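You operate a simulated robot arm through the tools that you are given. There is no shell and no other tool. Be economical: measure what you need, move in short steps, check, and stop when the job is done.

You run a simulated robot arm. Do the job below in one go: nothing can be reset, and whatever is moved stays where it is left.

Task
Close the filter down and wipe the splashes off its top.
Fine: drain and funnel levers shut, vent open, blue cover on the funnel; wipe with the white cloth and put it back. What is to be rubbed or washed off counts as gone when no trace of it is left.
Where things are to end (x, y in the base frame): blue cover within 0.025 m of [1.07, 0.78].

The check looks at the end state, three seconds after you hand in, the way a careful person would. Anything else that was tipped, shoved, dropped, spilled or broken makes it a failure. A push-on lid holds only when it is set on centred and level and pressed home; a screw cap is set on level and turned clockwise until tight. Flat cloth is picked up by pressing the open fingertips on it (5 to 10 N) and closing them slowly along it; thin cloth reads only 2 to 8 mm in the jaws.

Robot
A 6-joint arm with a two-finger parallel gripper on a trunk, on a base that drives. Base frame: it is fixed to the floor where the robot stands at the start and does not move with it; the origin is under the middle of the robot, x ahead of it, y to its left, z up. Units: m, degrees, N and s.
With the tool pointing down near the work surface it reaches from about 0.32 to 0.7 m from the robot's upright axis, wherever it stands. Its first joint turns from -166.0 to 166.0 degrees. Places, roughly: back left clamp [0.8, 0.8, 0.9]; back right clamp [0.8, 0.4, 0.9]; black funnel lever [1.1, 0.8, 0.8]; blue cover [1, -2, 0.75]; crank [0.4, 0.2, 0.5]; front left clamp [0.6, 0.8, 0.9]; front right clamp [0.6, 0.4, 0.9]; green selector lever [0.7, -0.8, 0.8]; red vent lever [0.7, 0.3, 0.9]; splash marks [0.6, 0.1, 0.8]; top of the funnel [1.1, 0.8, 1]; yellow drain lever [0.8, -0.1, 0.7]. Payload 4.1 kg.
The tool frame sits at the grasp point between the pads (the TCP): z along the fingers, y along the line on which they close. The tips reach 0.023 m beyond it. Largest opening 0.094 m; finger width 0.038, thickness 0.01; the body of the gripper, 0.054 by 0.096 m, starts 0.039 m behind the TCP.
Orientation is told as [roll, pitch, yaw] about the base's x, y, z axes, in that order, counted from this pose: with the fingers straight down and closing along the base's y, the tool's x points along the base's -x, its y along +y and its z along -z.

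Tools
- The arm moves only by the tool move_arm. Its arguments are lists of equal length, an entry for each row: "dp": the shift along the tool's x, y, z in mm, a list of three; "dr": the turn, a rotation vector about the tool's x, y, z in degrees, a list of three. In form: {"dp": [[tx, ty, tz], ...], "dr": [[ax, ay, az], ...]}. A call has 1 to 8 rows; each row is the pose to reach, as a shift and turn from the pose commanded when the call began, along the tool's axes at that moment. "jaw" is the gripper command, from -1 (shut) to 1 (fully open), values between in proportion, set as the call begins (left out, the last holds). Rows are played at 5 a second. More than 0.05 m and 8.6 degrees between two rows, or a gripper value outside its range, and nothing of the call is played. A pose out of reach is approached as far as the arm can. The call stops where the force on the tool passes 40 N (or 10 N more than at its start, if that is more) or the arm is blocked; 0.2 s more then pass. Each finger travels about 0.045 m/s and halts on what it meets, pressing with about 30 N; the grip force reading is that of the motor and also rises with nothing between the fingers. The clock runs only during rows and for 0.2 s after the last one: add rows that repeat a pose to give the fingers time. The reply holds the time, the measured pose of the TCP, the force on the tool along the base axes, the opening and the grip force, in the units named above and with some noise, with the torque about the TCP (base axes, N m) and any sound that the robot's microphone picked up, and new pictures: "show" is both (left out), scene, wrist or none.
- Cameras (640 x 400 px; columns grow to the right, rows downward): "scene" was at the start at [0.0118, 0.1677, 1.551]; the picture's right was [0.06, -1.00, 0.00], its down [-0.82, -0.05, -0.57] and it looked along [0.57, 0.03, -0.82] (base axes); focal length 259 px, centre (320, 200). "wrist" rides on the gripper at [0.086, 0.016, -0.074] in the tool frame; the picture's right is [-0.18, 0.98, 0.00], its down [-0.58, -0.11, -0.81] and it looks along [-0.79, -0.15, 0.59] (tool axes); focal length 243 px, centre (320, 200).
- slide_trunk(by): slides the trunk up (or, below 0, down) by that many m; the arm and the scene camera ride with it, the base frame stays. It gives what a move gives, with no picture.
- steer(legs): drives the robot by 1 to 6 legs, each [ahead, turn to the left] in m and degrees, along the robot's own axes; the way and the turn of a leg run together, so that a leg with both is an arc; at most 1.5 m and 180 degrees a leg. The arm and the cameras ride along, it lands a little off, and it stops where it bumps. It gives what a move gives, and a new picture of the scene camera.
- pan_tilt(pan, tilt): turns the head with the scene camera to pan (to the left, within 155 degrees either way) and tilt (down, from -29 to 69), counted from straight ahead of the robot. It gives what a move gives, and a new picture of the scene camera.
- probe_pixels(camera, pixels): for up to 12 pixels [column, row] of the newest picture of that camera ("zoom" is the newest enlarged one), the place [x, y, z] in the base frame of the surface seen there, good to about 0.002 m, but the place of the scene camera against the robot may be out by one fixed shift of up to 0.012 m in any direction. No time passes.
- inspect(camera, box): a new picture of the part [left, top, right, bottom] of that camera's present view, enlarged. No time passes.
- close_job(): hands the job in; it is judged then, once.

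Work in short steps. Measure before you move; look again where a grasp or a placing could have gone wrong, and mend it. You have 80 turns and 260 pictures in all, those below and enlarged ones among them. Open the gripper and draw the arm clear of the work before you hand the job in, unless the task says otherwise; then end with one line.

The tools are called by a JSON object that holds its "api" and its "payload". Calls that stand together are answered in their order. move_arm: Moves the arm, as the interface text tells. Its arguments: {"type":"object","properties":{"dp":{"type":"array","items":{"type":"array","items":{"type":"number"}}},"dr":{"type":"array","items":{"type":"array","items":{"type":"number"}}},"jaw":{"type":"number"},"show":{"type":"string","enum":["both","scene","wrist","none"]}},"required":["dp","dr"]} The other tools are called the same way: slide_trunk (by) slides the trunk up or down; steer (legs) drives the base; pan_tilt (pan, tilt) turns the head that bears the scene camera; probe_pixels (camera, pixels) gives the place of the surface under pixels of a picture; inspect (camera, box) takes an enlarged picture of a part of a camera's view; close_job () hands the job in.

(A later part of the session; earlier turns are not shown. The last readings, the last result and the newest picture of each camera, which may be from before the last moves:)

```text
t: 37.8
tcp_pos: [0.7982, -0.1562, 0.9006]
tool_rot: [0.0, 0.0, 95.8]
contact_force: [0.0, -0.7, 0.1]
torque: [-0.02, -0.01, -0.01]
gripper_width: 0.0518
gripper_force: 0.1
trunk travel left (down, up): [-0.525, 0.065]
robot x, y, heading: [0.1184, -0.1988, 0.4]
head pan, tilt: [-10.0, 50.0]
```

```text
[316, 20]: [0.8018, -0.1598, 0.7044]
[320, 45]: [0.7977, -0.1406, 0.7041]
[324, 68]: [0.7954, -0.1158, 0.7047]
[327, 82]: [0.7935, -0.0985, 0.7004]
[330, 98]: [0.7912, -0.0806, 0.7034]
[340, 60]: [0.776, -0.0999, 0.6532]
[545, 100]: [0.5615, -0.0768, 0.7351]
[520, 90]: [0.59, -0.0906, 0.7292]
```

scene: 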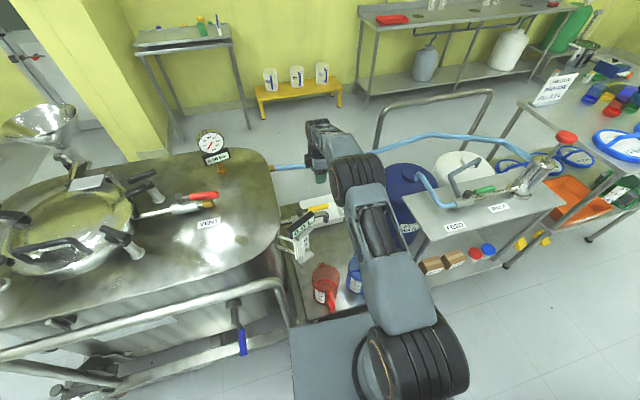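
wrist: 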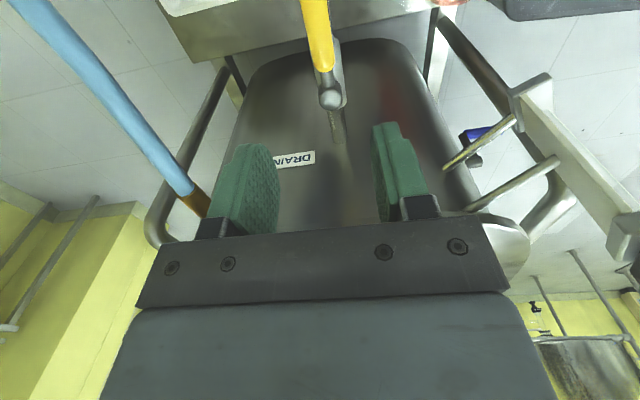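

Stem ≈(0.790,−0.079), handle at y=−0.156 is x≈0.801, top z 0.704. I descend around it to TCP z≈0.699.

{"api": "move_arm", "payload": {"dp": [[0, -3, 45], [0, -3, 90], [0, -3, 135], [0, -3, 170], [0, -3, 201]], "dr": [[0, 0, -2], [0, 0, -2], [0, 0, -2], [0, 0, -2], [0, 0, -2]]}}

```text
t: 39.0
tcp_pos: [0.7906, -0.1584, 0.703]
tool_rot: [0.1, 0.0, 97.8]
contact_force: [0.7, -0.6, -0.4]
torque: [-0.04, -0.02, -0.01]
gripper_width: 0.0519
gripper_force: 0.0
out of reach, approached as far as the arm can: row 5
trunk travel left (down, up): [-0.525, 0.065]
robot x, y, heading: [0.1165, -0.204, 0.5]
head pan, tilt: [-10.0, 50.0]
```

scene: 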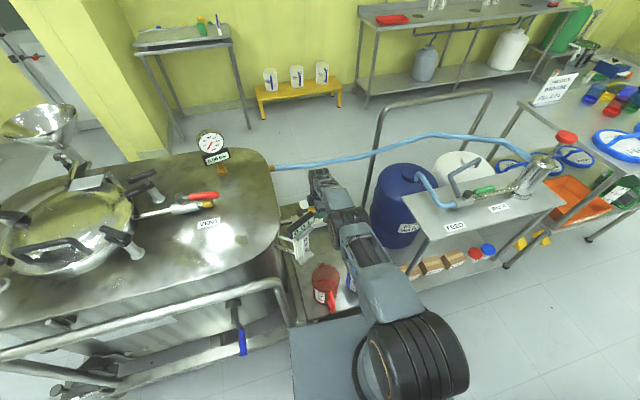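
wrist: 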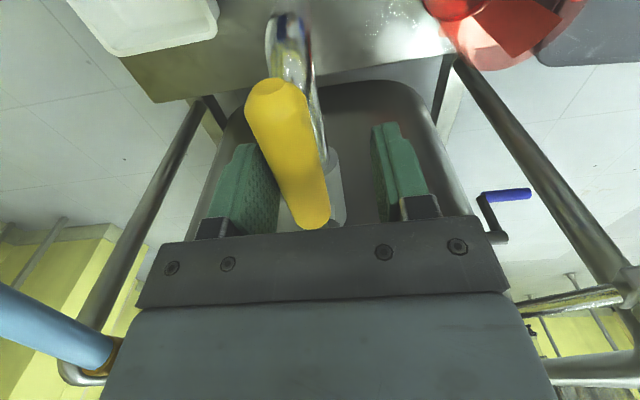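

The handle is between the jaws, touching the +x pad. I swing it clockwise (toward −x) by about 42° first, watching the stand of the level display.

{"api": "move_arm", "payload": {"dp": [[-0.9, 12, 0], [-3.5, 23.7, 0], [-7.9, 34.9, 0], [-13.8, 45.3, 0], [-21.3, 54.7, 0]], "dr": [[0, 0, 8.5], [0, 0, 17], [0, 0, 25.5], [0, 0, 34], [0, 0, 42.5]]}}

```text
t: 40.2
tcp_pos: [0.7335, -0.1427, 0.7054]
tool_rot: [0.1, 0.0, 55.1]
contact_force: [0.3, -0.4, 0.0]
torque: [0.0, -0.04, 0.0]
gripper_width: 0.0519
gripper_force: 0.8
trunk travel left (down, up): [-0.525, 0.065]
robot x, y, heading: [0.1151, -0.2023, 0.0]
head pan, tilt: [-10.0, 50.0]
```

scene: 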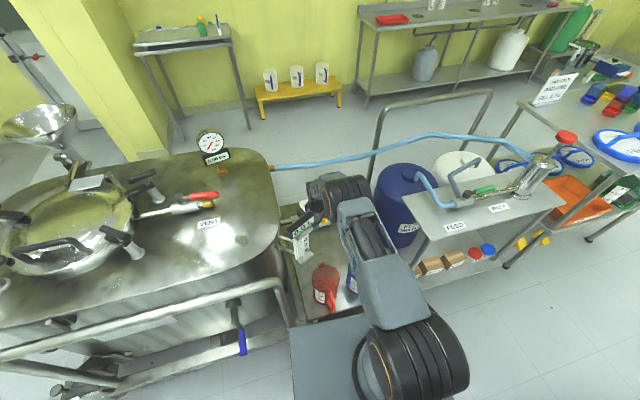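
wrist: 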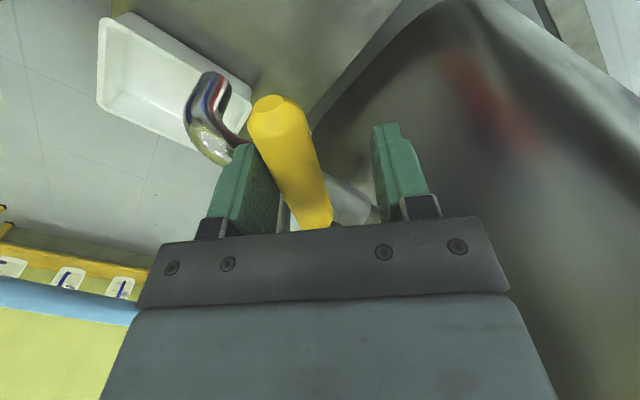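

It turns freely this way. I open the jaws wider and continue the sweep, turning the wrist only a little so the gripper keeps away from the display stand.

{"api": "move_arm", "payload": {"dp": [[-1.2, 14.1, 0], [-4.9, 27.7, 0], [-10.9, 40.5, 0], [-19, 52.1, 0]], "dr": [[0, 0, 6], [0, 0, 12], [0, 0, 16], [0, 0, 20]], "jaw": 0.7}}

```text
t: 41.2
tcp_pos: [0.7018, -0.0977, 0.7049]
tool_rot: [0.0, 0.0, 35.2]
contact_force: [0.5, -0.8, -0.3]
torque: [-0.03, 0.01, -0.05]
gripper_width: 0.0801
gripper_force: 0.0
trunk travel left (down, up): [-0.525, 0.065]
robot x, y, heading: [0.1163, -0.2015, 0.2]
head pan, tilt: [-10.0, 50.0]
```

scene: 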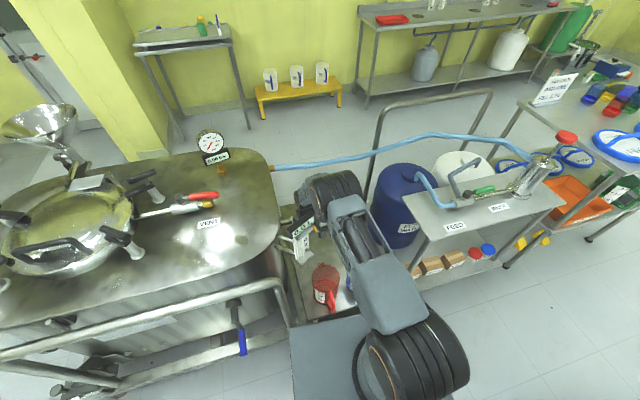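
wrist: 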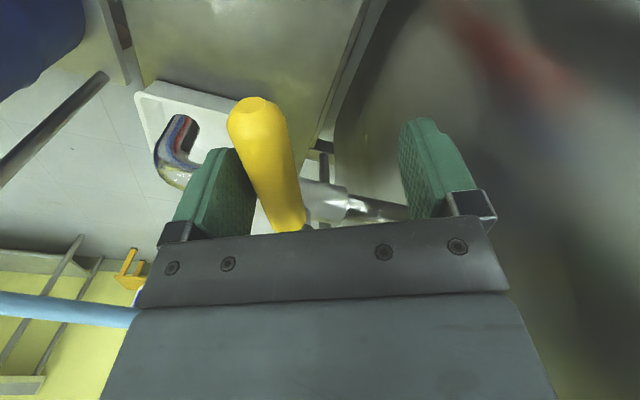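

Nearly there; I close the jaws somewhat and push the last ~25° until the stop is felt.

{"api": "move_arm", "payload": {"dp": [[-1.5, 6, 0], [-3, 12, 0], [-5, 18, 0], [-7, 24, 0], [-9, 29, 0]], "dr": [[0, 0, 3], [0, 0, 6], [0, 0, 9], [0, 0, 12], [0, 0, 15]], "jaw": -0.05}}

```text
t: 42.3
tcp_pos: [0.6959, -0.0811, 0.7039]
tool_rot: [-0.3, -0.1, 23.0]
contact_force: [5.6, -14.9, -0.9]
torque: [-0.05, -0.15, -0.17]
gripper_width: 0.051
gripper_force: 7.7
trunk travel left (down, up): [-0.525, 0.065]
robot x, y, heading: [0.1139, -0.2023, -0.2]
head pan, tilt: [-10.0, 50.0]
stopped in row 5: the force on the tool passed its limit at 47 N (the readings are from after the stop); the commanded pose is now the measured one
```

scene: 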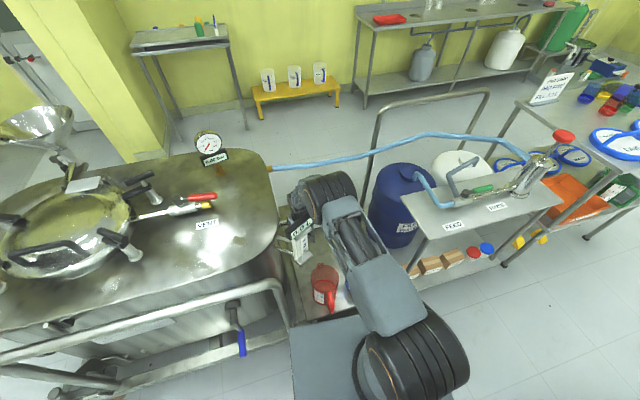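
wrist: 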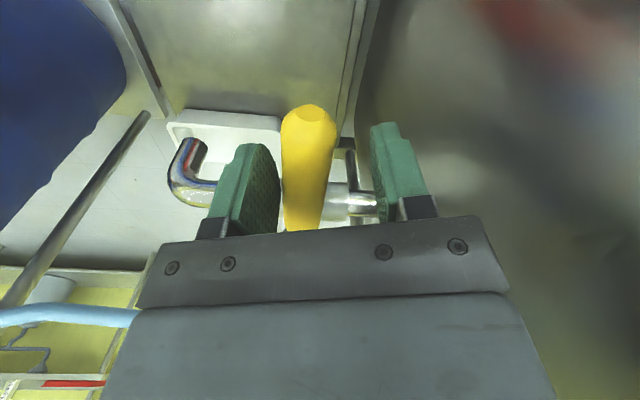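

A stop was met at the handle; it looks square to the pipe. I ease off, open a bit and lift straight up.

{"api": "move_arm", "payload": {"dp": [[2, -8, 0], [2, -8, -10], [2, -8, -50], [2, -8, -95], [2, -8, -140], [2, -8, -185], [2, -8, -230], [2, -8, -275]], "dr": [[0, 0, 0], [0, 0, 0], [0, 0, 0], [0, 0, 0], [0, 0, 0], [0, 0, 0], [0, 0, 0], [0, 0, 0]], "jaw": 0.2}}

{"api": "inspect", "payload": {"camera": "wrist", "box": [200, 0, 440, 200]}}

```text
t: 43.4
tcp_pos: [0.6974, -0.0867, 0.8017]
tool_rot: [-0.4, -0.7, 23.0]
contact_force: [6.9, 1.5, -15.5]
torque: [0.05, -0.79, -0.04]
gripper_width: 0.0567
gripper_force: 0.0
trunk travel left (down, up): [-0.525, 0.065]
robot x, y, heading: [0.1143, -0.2056, 0.1]
head pan, tilt: [-10.0, 50.0]
stopped in row 5: the force on the tool passed its limit at 113 N (the readings are from after the stop); the commanded pose is now the measured one
```

scene: 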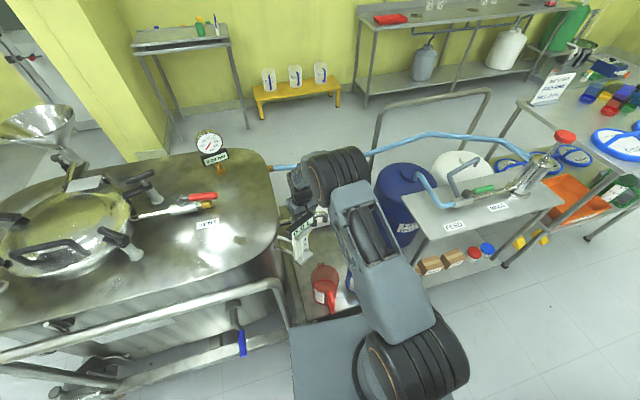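
wrist: 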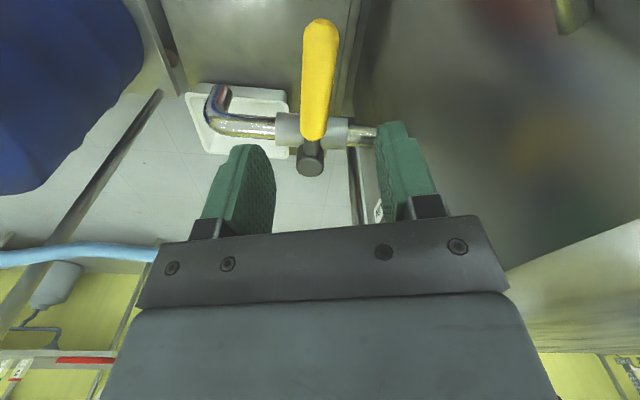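

```text
2.00 times, centred on (320, 100) of wrist
```

zoom: 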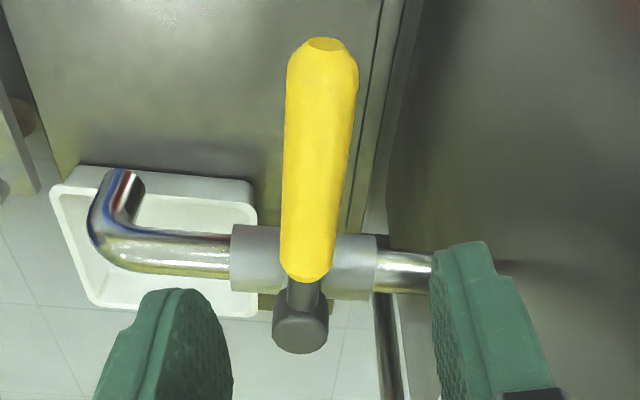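

The drain handle stands square to the pipe – shut. But lifting hit something (113 N); I look closely at the gripper before moving on.

{"api": "inspect", "payload": {"camera": "scene", "box": [250, 140, 390, 290]}}

{"api": "probe_pixels", "payload": {"camera": "zoom", "pixels": [[235, 370], [255, 450], [210, 330], [150, 300], [110, 200]]}}

```text
2.67 times, centred on (320, 215) of scene
```

zoom: 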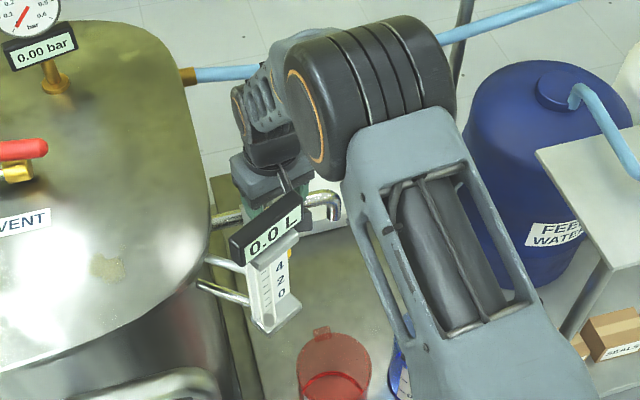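

```text
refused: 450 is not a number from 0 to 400
```

The wrist-camera stalk is just beneath the display head – that is what it hit. I back down slightly, move away (+x, −y) turning the wrist, and only then lift.

{"api": "move_arm", "payload": {"dp": [[0, 0, 10], [-12, -14, 10], [-25, -30, 10], [-36, -47, 8], [-36, -47, -30], [-36, -47, -75], [-36, -47, -120], [-36, -47, -165]], "dr": [[0, 0, 0], [0, 0, -8], [0, 0, -16], [0, 0, -24], [0, 0, -28], [0, 0, -32], [0, 0, -32], [0, 0, -32]]}}

{"api": "inspect", "payload": {"camera": "scene", "box": [250, 140, 390, 290]}}

```text
t: 45.1
tcp_pos: [0.7456, -0.1158, 0.9692]
tool_rot: [-0.8, -0.4, 55.1]
contact_force: [0.5, 0.3, 0.4]
torque: [-0.04, 0.0, -0.03]
gripper_width: 0.0564
gripper_force: 0.1
trunk travel left (down, up): [-0.525, 0.065]
robot x, y, heading: [0.1159, -0.2043, -0.1]
head pan, tilt: [-10.0, 50.0]
```

scene: 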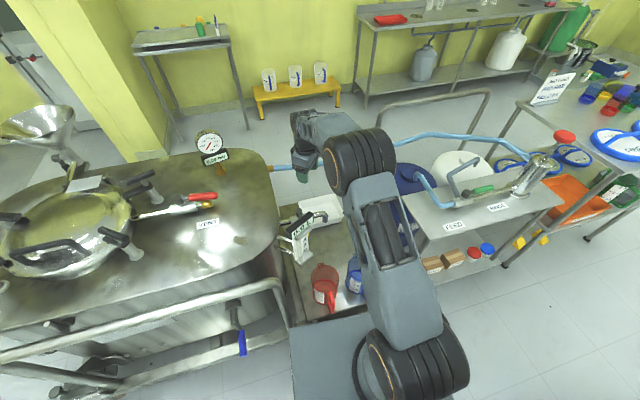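
wrist: 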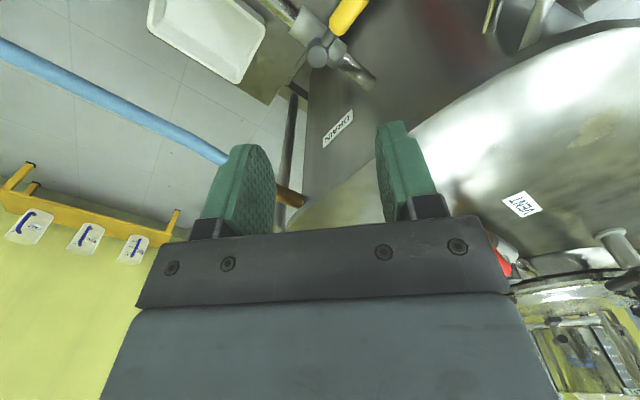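

```text
2.67 times, centred on (320, 215) of scene
```

zoom: 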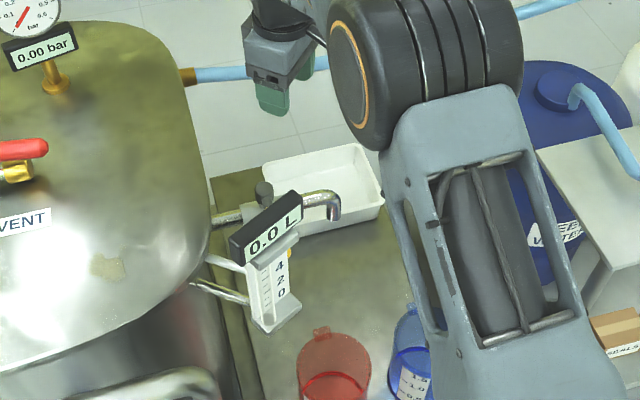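

Drain is shut and the display unharmed. Next the blue cover: I look to the right for the driving path and the table.

{"api": "pan_tilt", "payload": {"pan": -55, "tilt": 45}}

{"api": "pan_tilt", "payload": {"pan": -95, "tilt": 55}}

```text
t: 46.3
tcp_pos: [0.7449, -0.1159, 0.9675]
tool_rot: [-0.7, -0.4, 55.1]
contact_force: [0.0, 1.0, 0.7]
torque: [0.01, -0.04, -0.03]
gripper_width: 0.0566
gripper_force: 0.1
trunk travel left (down, up): [-0.525, 0.065]
robot x, y, heading: [0.1133, -0.204, 0.2]
head pan, tilt: [-55.0, 45.0]
```

scene: 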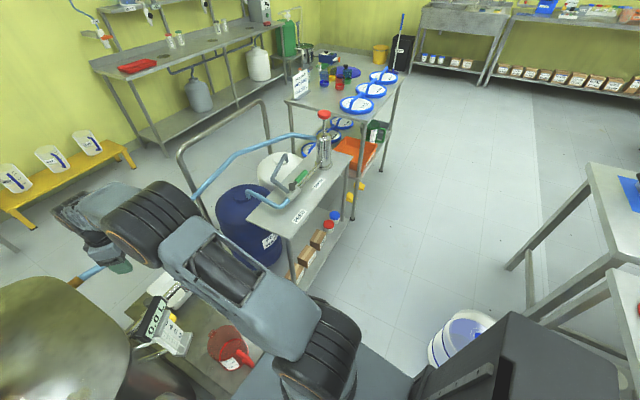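

```text
t: 47.3
tcp_pos: [0.7451, -0.1161, 0.9683]
tool_rot: [-0.8, -0.3, 55.1]
contact_force: [-0.4, -0.5, 0.0]
torque: [0.03, -0.01, 0.01]
gripper_width: 0.0564
gripper_force: 0.2
trunk travel left (down, up): [-0.525, 0.065]
robot x, y, heading: [0.1133, -0.2032, 0.0]
head pan, tilt: [-95.0, 55.0]
```

scene: 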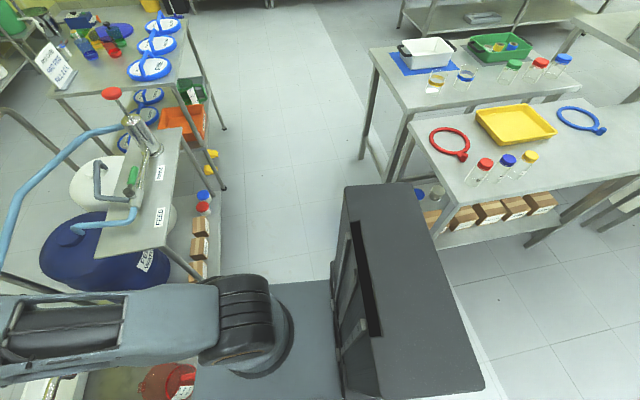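

I probe table, cart and bench edges in this view to plan the corridor.

{"api": "probe_pixels", "payload": {"camera": "scene", "pixels": [[215, 270], [180, 130], [226, 185], [195, 30], [150, 68], [160, 44], [165, 22], [115, 30], [375, 55], [405, 130], [205, 205], [60, 90]]}}

{"api": "inspect", "payload": {"camera": "scene", "box": [0, 0, 240, 150]}}

{"api": "pan_tilt", "payload": {"pan": -75, "tilt": 30}}

{"api": "inspect", "payload": {"camera": "scene", "box": [160, 80, 340, 200]}}

```text
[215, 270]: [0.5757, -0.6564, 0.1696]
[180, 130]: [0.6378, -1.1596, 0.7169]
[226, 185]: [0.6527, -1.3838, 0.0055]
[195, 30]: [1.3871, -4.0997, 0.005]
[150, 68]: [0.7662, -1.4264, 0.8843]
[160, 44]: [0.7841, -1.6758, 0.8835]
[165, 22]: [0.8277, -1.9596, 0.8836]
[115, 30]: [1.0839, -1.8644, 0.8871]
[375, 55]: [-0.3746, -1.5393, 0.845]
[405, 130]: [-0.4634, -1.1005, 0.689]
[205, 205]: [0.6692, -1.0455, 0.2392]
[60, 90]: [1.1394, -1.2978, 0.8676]
```

```text
2.67 times, centred on (120, 75) of scene
```

zoom: 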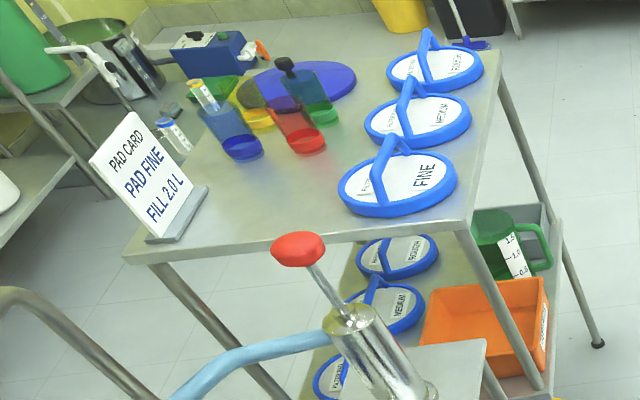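

```text
t: 48.2
tcp_pos: [0.7453, -0.1157, 0.9672]
tool_rot: [-0.8, -0.3, 55.1]
contact_force: [0.3, -0.8, 0.3]
torque: [-0.01, 0.02, 0.01]
gripper_width: 0.0563
gripper_force: 0.1
trunk travel left (down, up): [-0.525, 0.065]
robot x, y, heading: [0.1144, -0.2022, 0.2]
head pan, tilt: [-75.0, 30.0]
```

scene: 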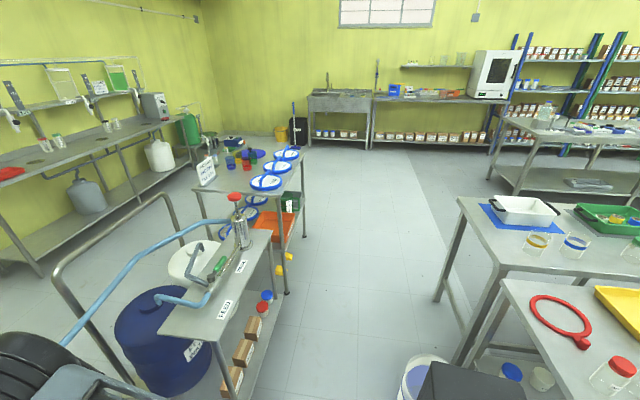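

```text
3.33 times, centred on (250, 140) of scene
```

zoom: 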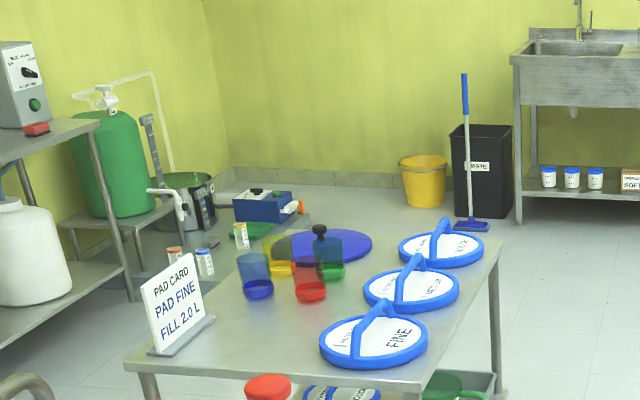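

The cover is the round blue disc with a black knob at about (1.08,−1.87,0.89). Before driving I raise and retract the arm, then probe the white bucket's place.

{"api": "move_arm", "payload": {"dp": [[0, 0, -50], [0, 0, -100], [0, 0, -150], [20, 15, -190], [45, 40, -220], [75, 70, -230], [105, 100, -230], [125, 120, -230]], "dr": [[0, 0, 7], [0, 0, 14], [0, 0, 21], [0, 0, 28], [0, 0, 35], [0, 0, 42], [0, 0, 49], [0, 0, 55]], "show": "none"}}

{"api": "pan_tilt", "payload": {"pan": -60, "tilt": 55}}

```text
t: 50.0
tcp_pos: [0.5719, -0.1497, 1.1976]
tool_rot: [-0.1, -0.8, -0.1]
contact_force: [0.1, 0.5, -0.2]
torque: [-0.02, -0.05, -0.02]
gripper_width: 0.0563
gripper_force: 0.0
trunk travel left (down, up): [-0.525, 0.065]
robot x, y, heading: [0.113, -0.2024, 0.4]
head pan, tilt: [-75.0, 30.0]
```

```text
t: 50.9
tcp_pos: [0.5716, -0.1503, 1.1975]
tool_rot: [-0.1, -0.8, 0.1]
contact_force: [1.2, 1.5, -0.6]
torque: [0.0, 0.02, -0.01]
gripper_width: 0.0566
gripper_force: 0.0
trunk travel left (down, up): [-0.525, 0.065]
robot x, y, heading: [0.1182, -0.203, 0.2]
head pan, tilt: [-60.0, 55.0]
```

scene: 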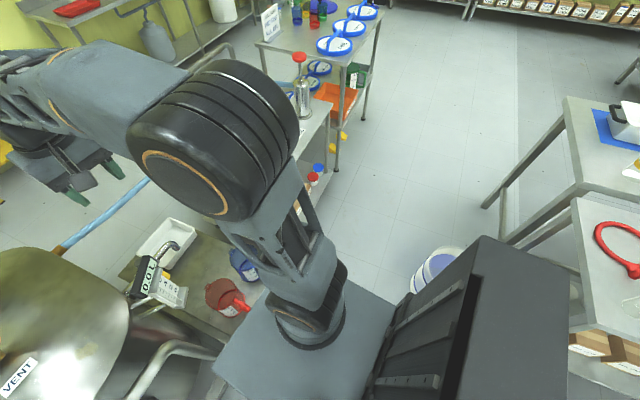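

I probe the bucket's rim and left side, and the cart's near corner.

{"api": "probe_pixels", "payload": {"camera": "scene", "pixels": [[440, 250], [465, 252], [420, 265], [413, 290], [409, 275], [330, 165], [312, 200], [575, 250], [485, 205], [300, 215]]}}

```text
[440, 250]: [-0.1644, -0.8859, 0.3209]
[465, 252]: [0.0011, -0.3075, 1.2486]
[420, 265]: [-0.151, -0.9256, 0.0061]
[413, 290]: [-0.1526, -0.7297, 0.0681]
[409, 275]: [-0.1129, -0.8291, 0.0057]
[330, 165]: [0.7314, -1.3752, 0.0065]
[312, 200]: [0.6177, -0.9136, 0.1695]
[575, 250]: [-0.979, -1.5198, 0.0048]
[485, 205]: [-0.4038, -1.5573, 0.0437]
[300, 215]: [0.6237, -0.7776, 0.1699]
```

The bucket's edge is at x≈−0.14, so the corridor is clear at x≈0.25. I drive out: back, turn right, along the corridor.

{"api": "steer", "payload": {"legs": [[-0.1, 0], [0, -65], [0.5, 0], [0.2, -25], [1.4, 0]]}}

{"api": "pan_tilt", "payload": {"pan": 75, "tilt": 45}}

```text
t: 65.3
tcp_pos: [0.3456, -2.6944, 1.1977]
tool_rot: [-0.2, -0.6, -88.9]
contact_force: [-0.4, 0.7, 0.0]
torque: [0.01, 0.01, -0.01]
gripper_width: 0.0563
gripper_force: 0.0
trunk travel left (down, up): [-0.525, 0.065]
robot x, y, heading: [0.2848, -2.2369, -88.9]
head pan, tilt: [-60.0, 55.0]
```

scene: 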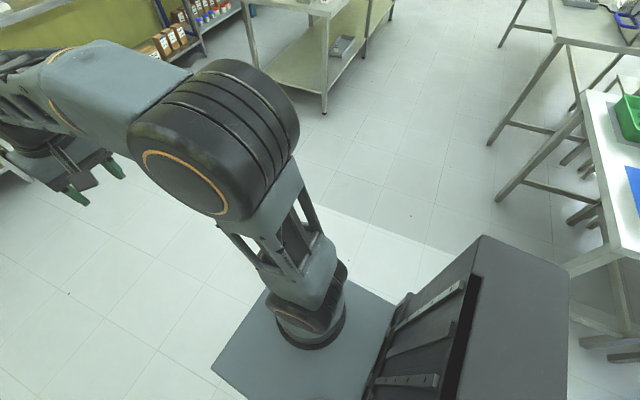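

```text
t: 67.5
tcp_pos: [0.3448, -2.6935, 1.1975]
tool_rot: [-0.1, -0.6, -88.9]
contact_force: [0.4, 0.8, 0.1]
torque: [-0.01, 0.0, 0.0]
gripper_width: 0.0563
gripper_force: 0.0
trunk travel left (down, up): [-0.525, 0.065]
robot x, y, heading: [0.2793, -2.2357, -88.9]
head pan, tilt: [75.0, 45.0]
```

scene: 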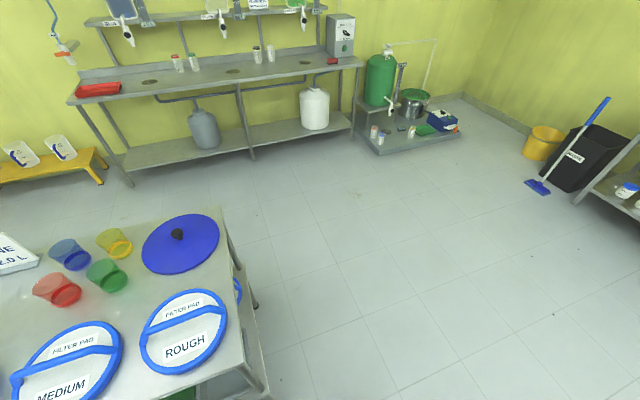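

The cover with its black knob is at (180,243) near the table's end; floor beyond is free. I probe it.

{"api": "probe_pixels", "payload": {"camera": "scene", "pixels": [[177, 232], [177, 242], [142, 250], [219, 235], [180, 215], [175, 272], [215, 210], [235, 310], [250, 300], [230, 220]]}}

{"api": "inspect", "payload": {"camera": "scene", "box": [110, 190, 270, 300]}}

```text
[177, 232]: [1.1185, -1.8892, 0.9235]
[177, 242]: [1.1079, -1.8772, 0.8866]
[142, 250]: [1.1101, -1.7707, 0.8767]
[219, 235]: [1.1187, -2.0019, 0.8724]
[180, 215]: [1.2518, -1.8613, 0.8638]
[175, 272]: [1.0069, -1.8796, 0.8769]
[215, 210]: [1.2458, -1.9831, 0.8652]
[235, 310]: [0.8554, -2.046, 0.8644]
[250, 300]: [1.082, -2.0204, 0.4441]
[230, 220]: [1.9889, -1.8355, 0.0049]
```

```text
3.64 times, centred on (190, 245) of scene
```

zoom: 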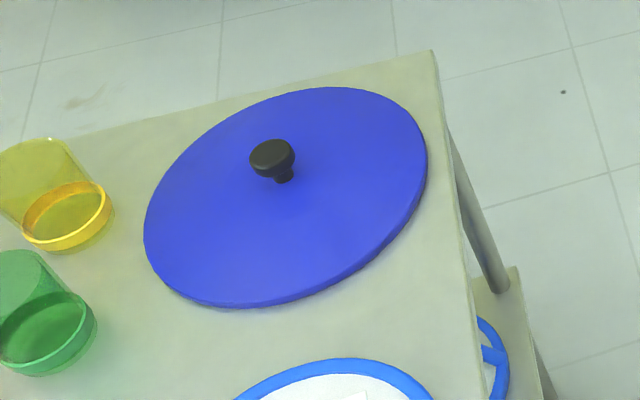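

Cover centre ≈(1.12,−1.885), knob top z 0.9235. I drive around to stand at the table's end facing it.

{"api": "steer", "payload": {"legs": [[0.24, 0], [0, 90], [0.83, 0], [0, 89]]}}

{"api": "pan_tilt", "payload": {"pan": 5, "tilt": 55}}

{"api": "inspect", "payload": {"camera": "wrist", "box": [0, 0, 640, 400]}}

```text
t: 80.9
tcp_pos: [1.0489, -2.0012, 1.1972]
tool_rot: [-0.1, -0.8, 91.4]
contact_force: [-0.3, -0.4, 0.3]
torque: [0.02, 0.0, -0.04]
gripper_width: 0.0564
gripper_force: 0.0
trunk travel left (down, up): [-0.525, 0.065]
robot x, y, heading: [1.1145, -2.4577, 91.0]
head pan, tilt: [75.0, 45.0]
```

scene: 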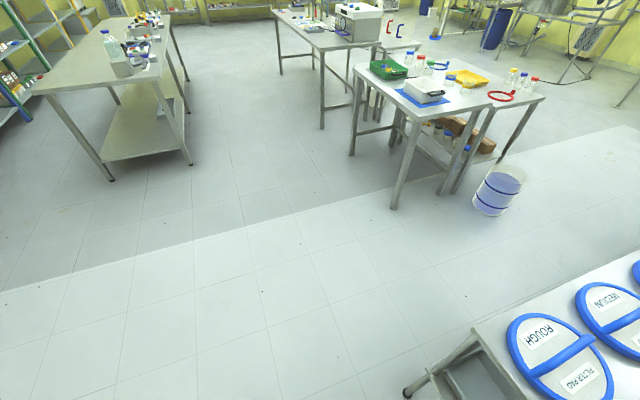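

```text
t: 82.3
tcp_pos: [1.0503, -2.0005, 1.1968]
tool_rot: [-0.2, -0.7, 91.4]
contact_force: [0.3, -0.3, 0.3]
torque: [0.02, -0.02, -0.02]
gripper_width: 0.0566
gripper_force: 0.0
trunk travel left (down, up): [-0.525, 0.065]
robot x, y, heading: [1.109, -2.4567, 91.5]
head pan, tilt: [5.0, 55.0]
```

scene: 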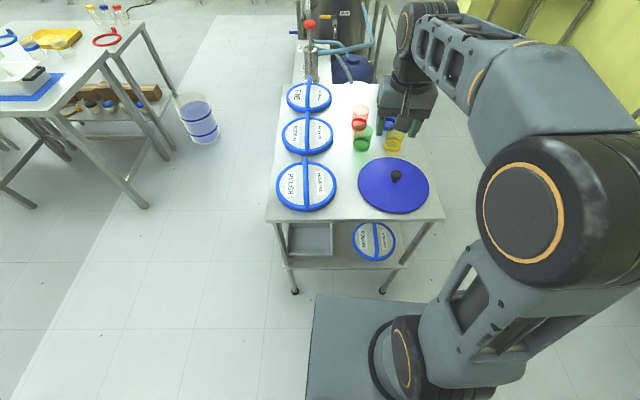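

```text
1.00 times, centred on (320, 200) of wrist (not enlarged: the box is as wide or as high as the picture)
```

zoom: 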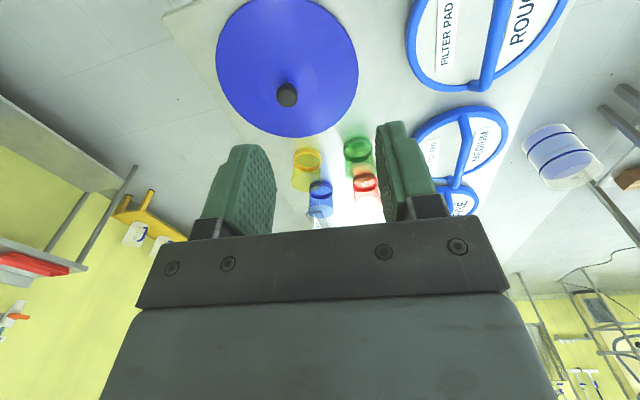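

I probe the knob and disc edges with the wrist camera.

{"api": "probe_pixels", "payload": {"camera": "wrist", "pixels": [[287, 94], [281, 90], [293, 98], [218, 62], [357, 68], [285, 2], [300, 135], [287, 115]]}}

```text
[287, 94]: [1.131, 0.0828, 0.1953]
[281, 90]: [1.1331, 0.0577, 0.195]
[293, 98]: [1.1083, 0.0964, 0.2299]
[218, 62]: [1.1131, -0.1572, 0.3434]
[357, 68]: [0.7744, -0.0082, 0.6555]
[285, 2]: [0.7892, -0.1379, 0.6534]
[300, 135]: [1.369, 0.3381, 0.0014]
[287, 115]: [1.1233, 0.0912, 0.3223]
```

Those were taken from an older wrist frame; I probe through the zoom picture instead.

{"api": "probe_pixels", "payload": {"camera": "zoom", "pixels": [[287, 94], [281, 90], [293, 98], [220, 62], [355, 68], [285, 3], [300, 134], [295, 87]]}}

```text
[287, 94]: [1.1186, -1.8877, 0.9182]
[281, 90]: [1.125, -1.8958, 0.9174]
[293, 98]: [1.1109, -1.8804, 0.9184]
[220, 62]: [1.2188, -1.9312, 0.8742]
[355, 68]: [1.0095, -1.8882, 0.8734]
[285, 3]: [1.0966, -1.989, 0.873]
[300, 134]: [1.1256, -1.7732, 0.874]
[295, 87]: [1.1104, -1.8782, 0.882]
```

Knob centre ≈(1.118,−1.888), top z 0.918. I move above it with open jaws to z≈0.97.

{"api": "move_arm", "payload": {"dp": [[-20, -12, 30], [-40, -25, 60], [-60, -38, 95], [-80, -50, 130], [-100, -62, 165], [-110.8, -70.7, 200], [-110.8, -70.7, 227]], "dr": [[0, 0, 0], [0, 0, 0], [-0.3, 0, 0], [-0.7, -0.2, 0], [-0.7, -0.2, 0], [-0.7, -0.2, 0], [-0.7, -0.2, 0]], "jaw": 0.6}}

{"api": "probe_pixels", "payload": {"camera": "wrist", "pixels": [[320, 100], [320, 130], [320, 160], [320, 180]]}}

```text
t: 83.9
tcp_pos: [1.1188, -1.8859, 0.9735]
tool_rot: [0.6, -1.0, 91.4]
contact_force: [-0.3, -0.8, -0.8]
torque: [0.03, 0.04, 0.02]
gripper_width: 0.0752
gripper_force: 0.0
trunk travel left (down, up): [-0.525, 0.065]
robot x, y, heading: [1.1121, -2.4564, 91.4]
head pan, tilt: [5.0, 55.0]
```

scene: 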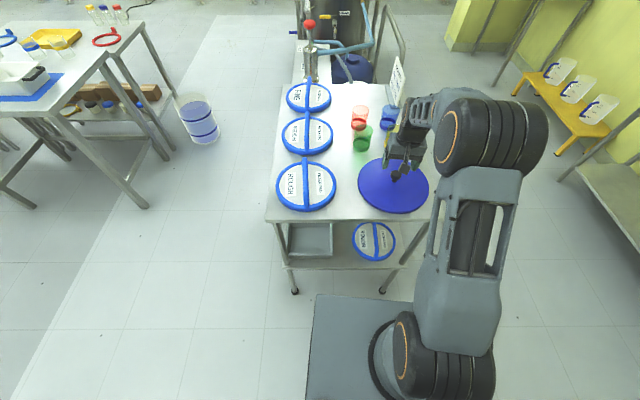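
wrist: 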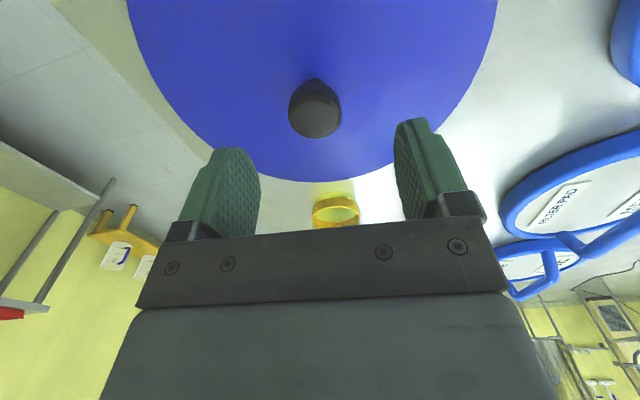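

```text
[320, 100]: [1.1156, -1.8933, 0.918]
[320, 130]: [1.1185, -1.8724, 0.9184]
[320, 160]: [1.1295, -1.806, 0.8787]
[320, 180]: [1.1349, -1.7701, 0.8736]
```

Knob is centred between the jaws. I level the tool and lower to z≈0.909, then close.

{"api": "move_arm", "payload": {"dp": [[0, 0, 30], [0, 0, 55], [0, 0, 64.5], [0, 0, 64.5]], "dr": [[0.6, 1, 0], [0.6, 1, 0], [0.6, 1, 0], [0.6, 1, 0]], "show": "none"}}

{"api": "move_arm", "payload": {"dp": [[0, 0, 0], [0, 0, 0], [0, 0, 0], [0, 0, 0], [0, 0, 0], [0, 0, 0], [0, 0, 0]], "dr": [[0, 0, 0], [0, 0, 0], [0, 0, 0], [0, 0, 0], [0, 0, 0], [0, 0, 0], [0, 0, 0]], "jaw": -1, "show": "wrist"}}

```text
t: 84.9
tcp_pos: [1.1182, -1.8847, 0.9079]
tool_rot: [0.0, 0.1, 91.4]
contact_force: [0.5, 0.6, 0.2]
torque: [-0.01, -0.02, 0.0]
gripper_width: 0.075
gripper_force: 0.1
trunk travel left (down, up): [-0.525, 0.065]
robot x, y, heading: [1.1144, -2.454, 91.4]
head pan, tilt: [5.0, 55.0]
```

```text
t: 86.5
tcp_pos: [1.1172, -1.8834, 0.9081]
tool_rot: [0.1, 0.0, 91.4]
contact_force: [0.3, 0.1, -0.5]
torque: [0.01, 0.09, -0.03]
gripper_width: 0.033
gripper_force: 30.2
trunk travel left (down, up): [-0.525, 0.065]
robot x, y, heading: [1.1111, -2.456, 91.6]
head pan, tilt: [5.0, 55.0]
```

wrist: 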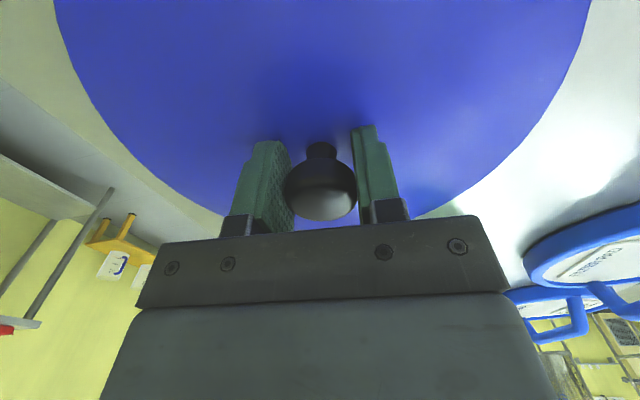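

Gripped (33 mm, 30 N). I lift and check that the cover comes up level.

{"api": "move_arm", "payload": {"dp": [[0, 0, -15], [0, 0, -30], [0, 0, -60], [0, 0, -100], [0, 0, -140], [0, 0, -180], [0, 0, -220], [0, 0, -260]], "dr": [[0, 0, 0], [0, 0, 0], [0, 0, 0], [0, 0, 0], [0, 0, 0], [0, 0, 0], [0, 0, 0], [0, 0, 0]]}}

```text
t: 88.3
tcp_pos: [1.1178, -1.8856, 1.1676]
tool_rot: [0.0, 0.1, 91.5]
contact_force: [0.0, -0.3, -2.2]
torque: [-0.04, -0.03, -0.03]
gripper_width: 0.0331
gripper_force: 30.0
trunk travel left (down, up): [-0.525, 0.065]
robot x, y, heading: [1.1149, -2.4568, 91.3]
head pan, tilt: [5.0, 55.0]
```

scene: 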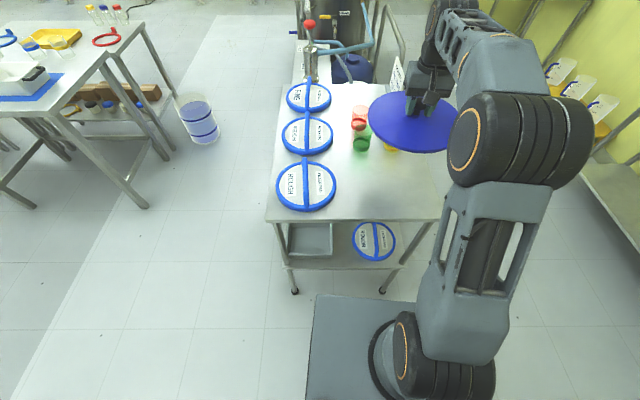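
wrist: 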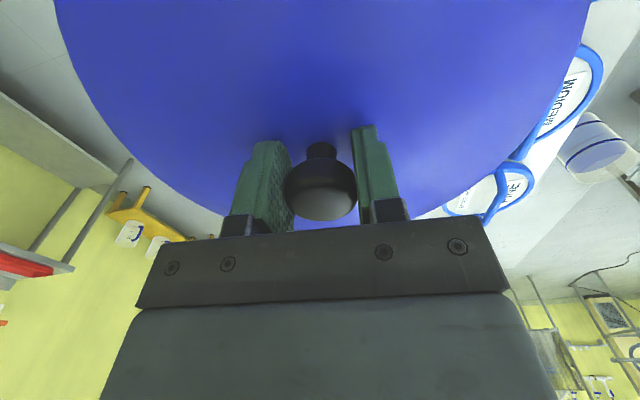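

The cover is held level. I drive back through the corridor (x≈0.25) toward the vessel, arm raised.

{"api": "steer", "payload": {"legs": [[0, 89], [0.86, 0], [0, -90.4], [1.5, 0], [0.33, 0], [0, 35]]}}

```text
t: 109.7
tcp_pos: [0.3018, -0.0715, 1.1652]
tool_rot: [-0.1, 0.2, 89.1]
contact_force: [-0.4, -0.5, -1.5]
torque: [0.0, 0.03, -0.01]
gripper_width: 0.033
gripper_force: 30.2
trunk travel left (down, up): [-0.525, 0.065]
robot x, y, heading: [0.2659, -0.6384, 81.6]
head pan, tilt: [5.0, 55.0]
stopped in leg 6: the robot was blocked; the commanded pose is now the measured one
```

scene: 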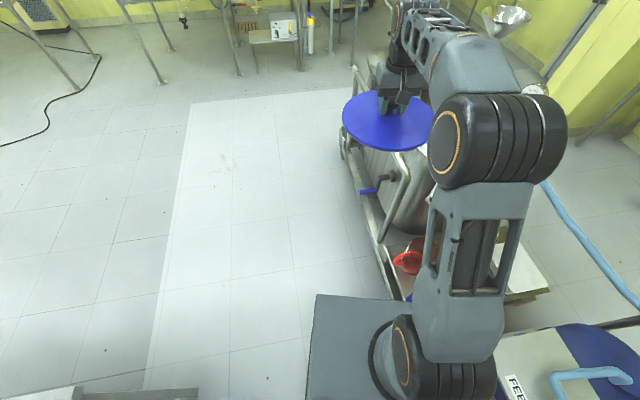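

The turn was blocked – probably the rear right corner near the feed cart. I look at that side.

{"api": "pan_tilt", "payload": {"pan": -70, "tilt": 62}}

{"api": "pan_tilt", "payload": {"pan": -130, "tilt": 55}}

{"api": "pan_tilt", "payload": {"pan": 110, "tilt": 55}}

```text
t: 111.1
tcp_pos: [0.3041, -0.07, 1.1672]
tool_rot: [-0.1, 0.1, 89.0]
contact_force: [0.7, 0.0, -1.8]
torque: [0.0, -0.01, -0.02]
gripper_width: 0.0331
gripper_force: 29.4
trunk travel left (down, up): [-0.525, 0.065]
robot x, y, heading: [0.2656, -0.6425, 81.6]
head pan, tilt: [-70.0, 62.0]
```

scene: 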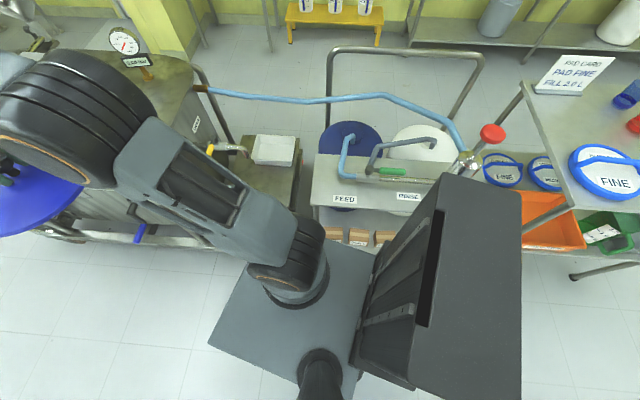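

```text
t: 112.4
tcp_pos: [0.3029, -0.071, 1.1681]
tool_rot: [0.0, 0.1, 88.9]
contact_force: [-0.3, 0.0, -1.3]
torque: [0.02, 0.01, -0.02]
gripper_width: 0.0331
gripper_force: 29.6
trunk travel left (down, up): [-0.525, 0.065]
robot x, y, heading: [0.2654, -0.6429, 81.2]
head pan, tilt: [-130.0, 55.0]
```

scene: 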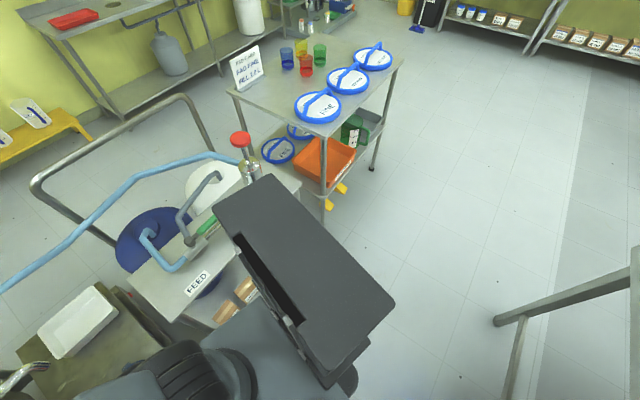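

```text
t: 115.8
tcp_pos: [0.302, -0.0716, 1.1679]
tool_rot: [0.0, 0.1, 89.1]
contact_force: [0.9, -0.3, -2.0]
torque: [-0.02, 0.0, -0.02]
gripper_width: 0.0331
gripper_force: 30.3
trunk travel left (down, up): [-0.525, 0.065]
robot x, y, heading: [0.2669, -0.6419, 81.5]
head pan, tilt: [110.0, 55.0]
```

scene: 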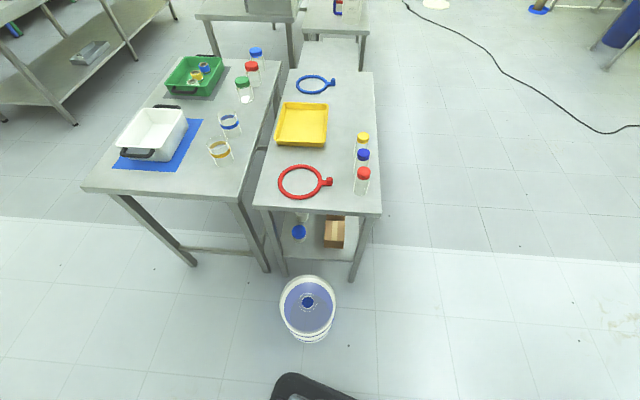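

Readings disagree slightly (heading 81.5°, tool yaw 89°). I check against known points: bucket, then vessel.

{"api": "probe_pixels", "payload": {"camera": "scene", "pixels": [[308, 302], [283, 300], [335, 298], [372, 75], [265, 210]]}}

{"api": "pan_tilt", "payload": {"pan": -50, "tilt": 50}}

```text
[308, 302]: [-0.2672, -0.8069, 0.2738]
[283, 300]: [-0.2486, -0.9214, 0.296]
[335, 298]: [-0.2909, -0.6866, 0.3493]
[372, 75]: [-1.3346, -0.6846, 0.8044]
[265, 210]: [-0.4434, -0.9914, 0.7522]
```

```text
t: 118.3
tcp_pos: [0.303, -0.0714, 1.1689]
tool_rot: [0.1, 0.1, 88.9]
contact_force: [0.2, -0.7, -2.1]
torque: [-0.02, 0.05, 0.01]
gripper_width: 0.0329
gripper_force: 29.7
trunk travel left (down, up): [-0.525, 0.065]
robot x, y, heading: [0.2666, -0.6438, 81.1]
head pan, tilt: [-50.0, 50.0]
```

scene: 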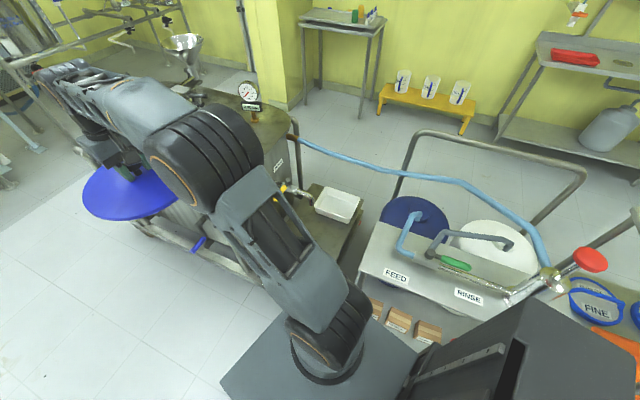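

The bucket check agrees with the reported pose. I probe the cart's near edge to see the clearance.

{"api": "probe_pixels", "payload": {"camera": "scene", "pixels": [[362, 270], [480, 303], [375, 310], [430, 335], [395, 272], [468, 294], [590, 258], [285, 190], [325, 205], [265, 265]]}}

{"api": "inspect", "payload": {"camera": "scene", "box": [330, 180, 640, 380]}}

```text
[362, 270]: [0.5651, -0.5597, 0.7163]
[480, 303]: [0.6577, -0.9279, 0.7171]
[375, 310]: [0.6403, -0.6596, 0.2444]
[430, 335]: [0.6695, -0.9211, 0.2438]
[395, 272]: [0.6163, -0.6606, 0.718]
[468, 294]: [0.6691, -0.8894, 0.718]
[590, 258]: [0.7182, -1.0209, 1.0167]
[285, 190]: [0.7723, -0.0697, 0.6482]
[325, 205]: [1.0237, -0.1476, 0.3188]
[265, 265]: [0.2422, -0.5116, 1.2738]
```

```text
2.00 times, centred on (485, 280) of scene
```

zoom: 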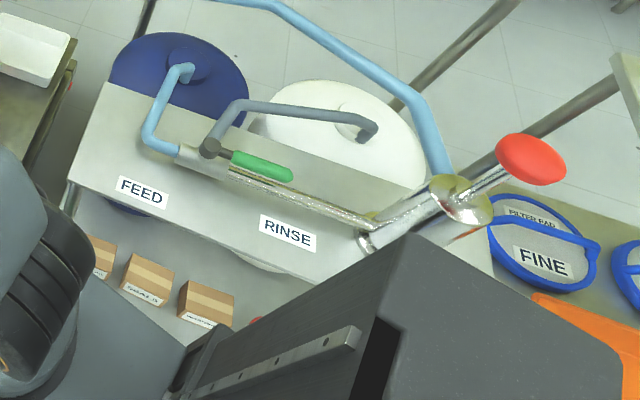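

I probe the robot's own torso box to know its rear overhang.

{"api": "probe_pixels", "payload": {"camera": "scene", "pixels": [[525, 300], [630, 360], [630, 398], [540, 305], [500, 320], [440, 350]]}}

{"api": "pan_tilt", "payload": {"pan": -90, "tilt": 69}}

```text
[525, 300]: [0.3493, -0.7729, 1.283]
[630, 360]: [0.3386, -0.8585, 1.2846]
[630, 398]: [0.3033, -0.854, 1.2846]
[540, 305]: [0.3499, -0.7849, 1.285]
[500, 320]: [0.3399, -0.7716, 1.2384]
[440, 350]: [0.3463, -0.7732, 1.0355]
```

```text
t: 119.3
tcp_pos: [0.3029, -0.0712, 1.1674]
tool_rot: [0.0, 0.1, 89.0]
contact_force: [0.0, 0.5, -1.5]
torque: [-0.01, 0.0, 0.01]
gripper_width: 0.0328
gripper_force: 30.0
trunk travel left (down, up): [-0.525, 0.065]
robot x, y, heading: [0.2657, -0.6409, 81.5]
head pan, tilt: [-90.0, 68.8]
```

scene: 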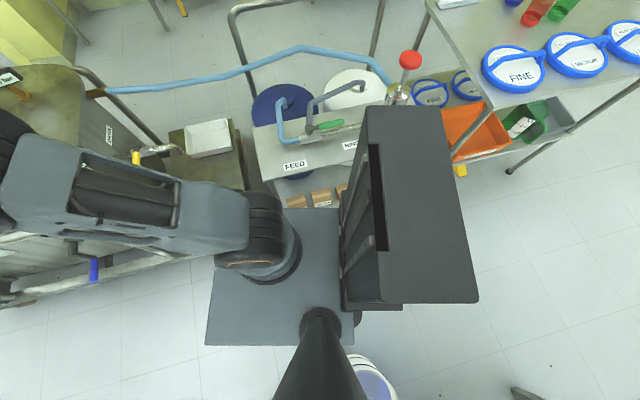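

The torso is narrow, so nothing obvious blocks. I try a small left turn and watch the readings.

{"api": "steer", "payload": {"legs": [[0, 8]]}}

```text
t: 120.5
tcp_pos: [0.2311, -0.0834, 1.1676]
tool_rot: [-0.1, 0.2, 96.1]
contact_force: [0.5, 0.6, -1.1]
torque: [0.0, -0.01, -0.01]
gripper_width: 0.0326
gripper_force: 30.2
trunk travel left (down, up): [-0.525, 0.065]
robot x, y, heading: [0.2642, -0.6498, 84.8]
head pan, tilt: [-90.0, 68.8]
stopped in leg 1: the robot was blocked; the commanded pose is now the measured one
```

scene: 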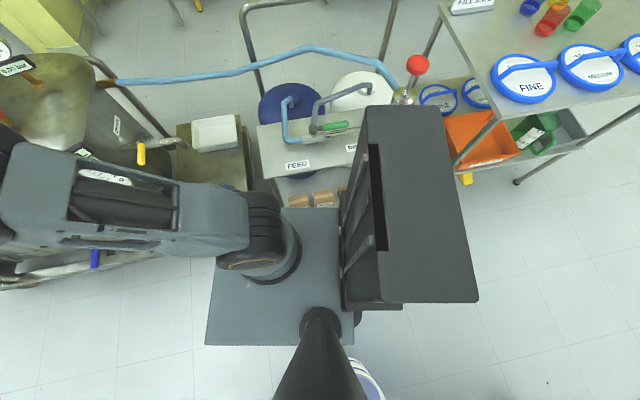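

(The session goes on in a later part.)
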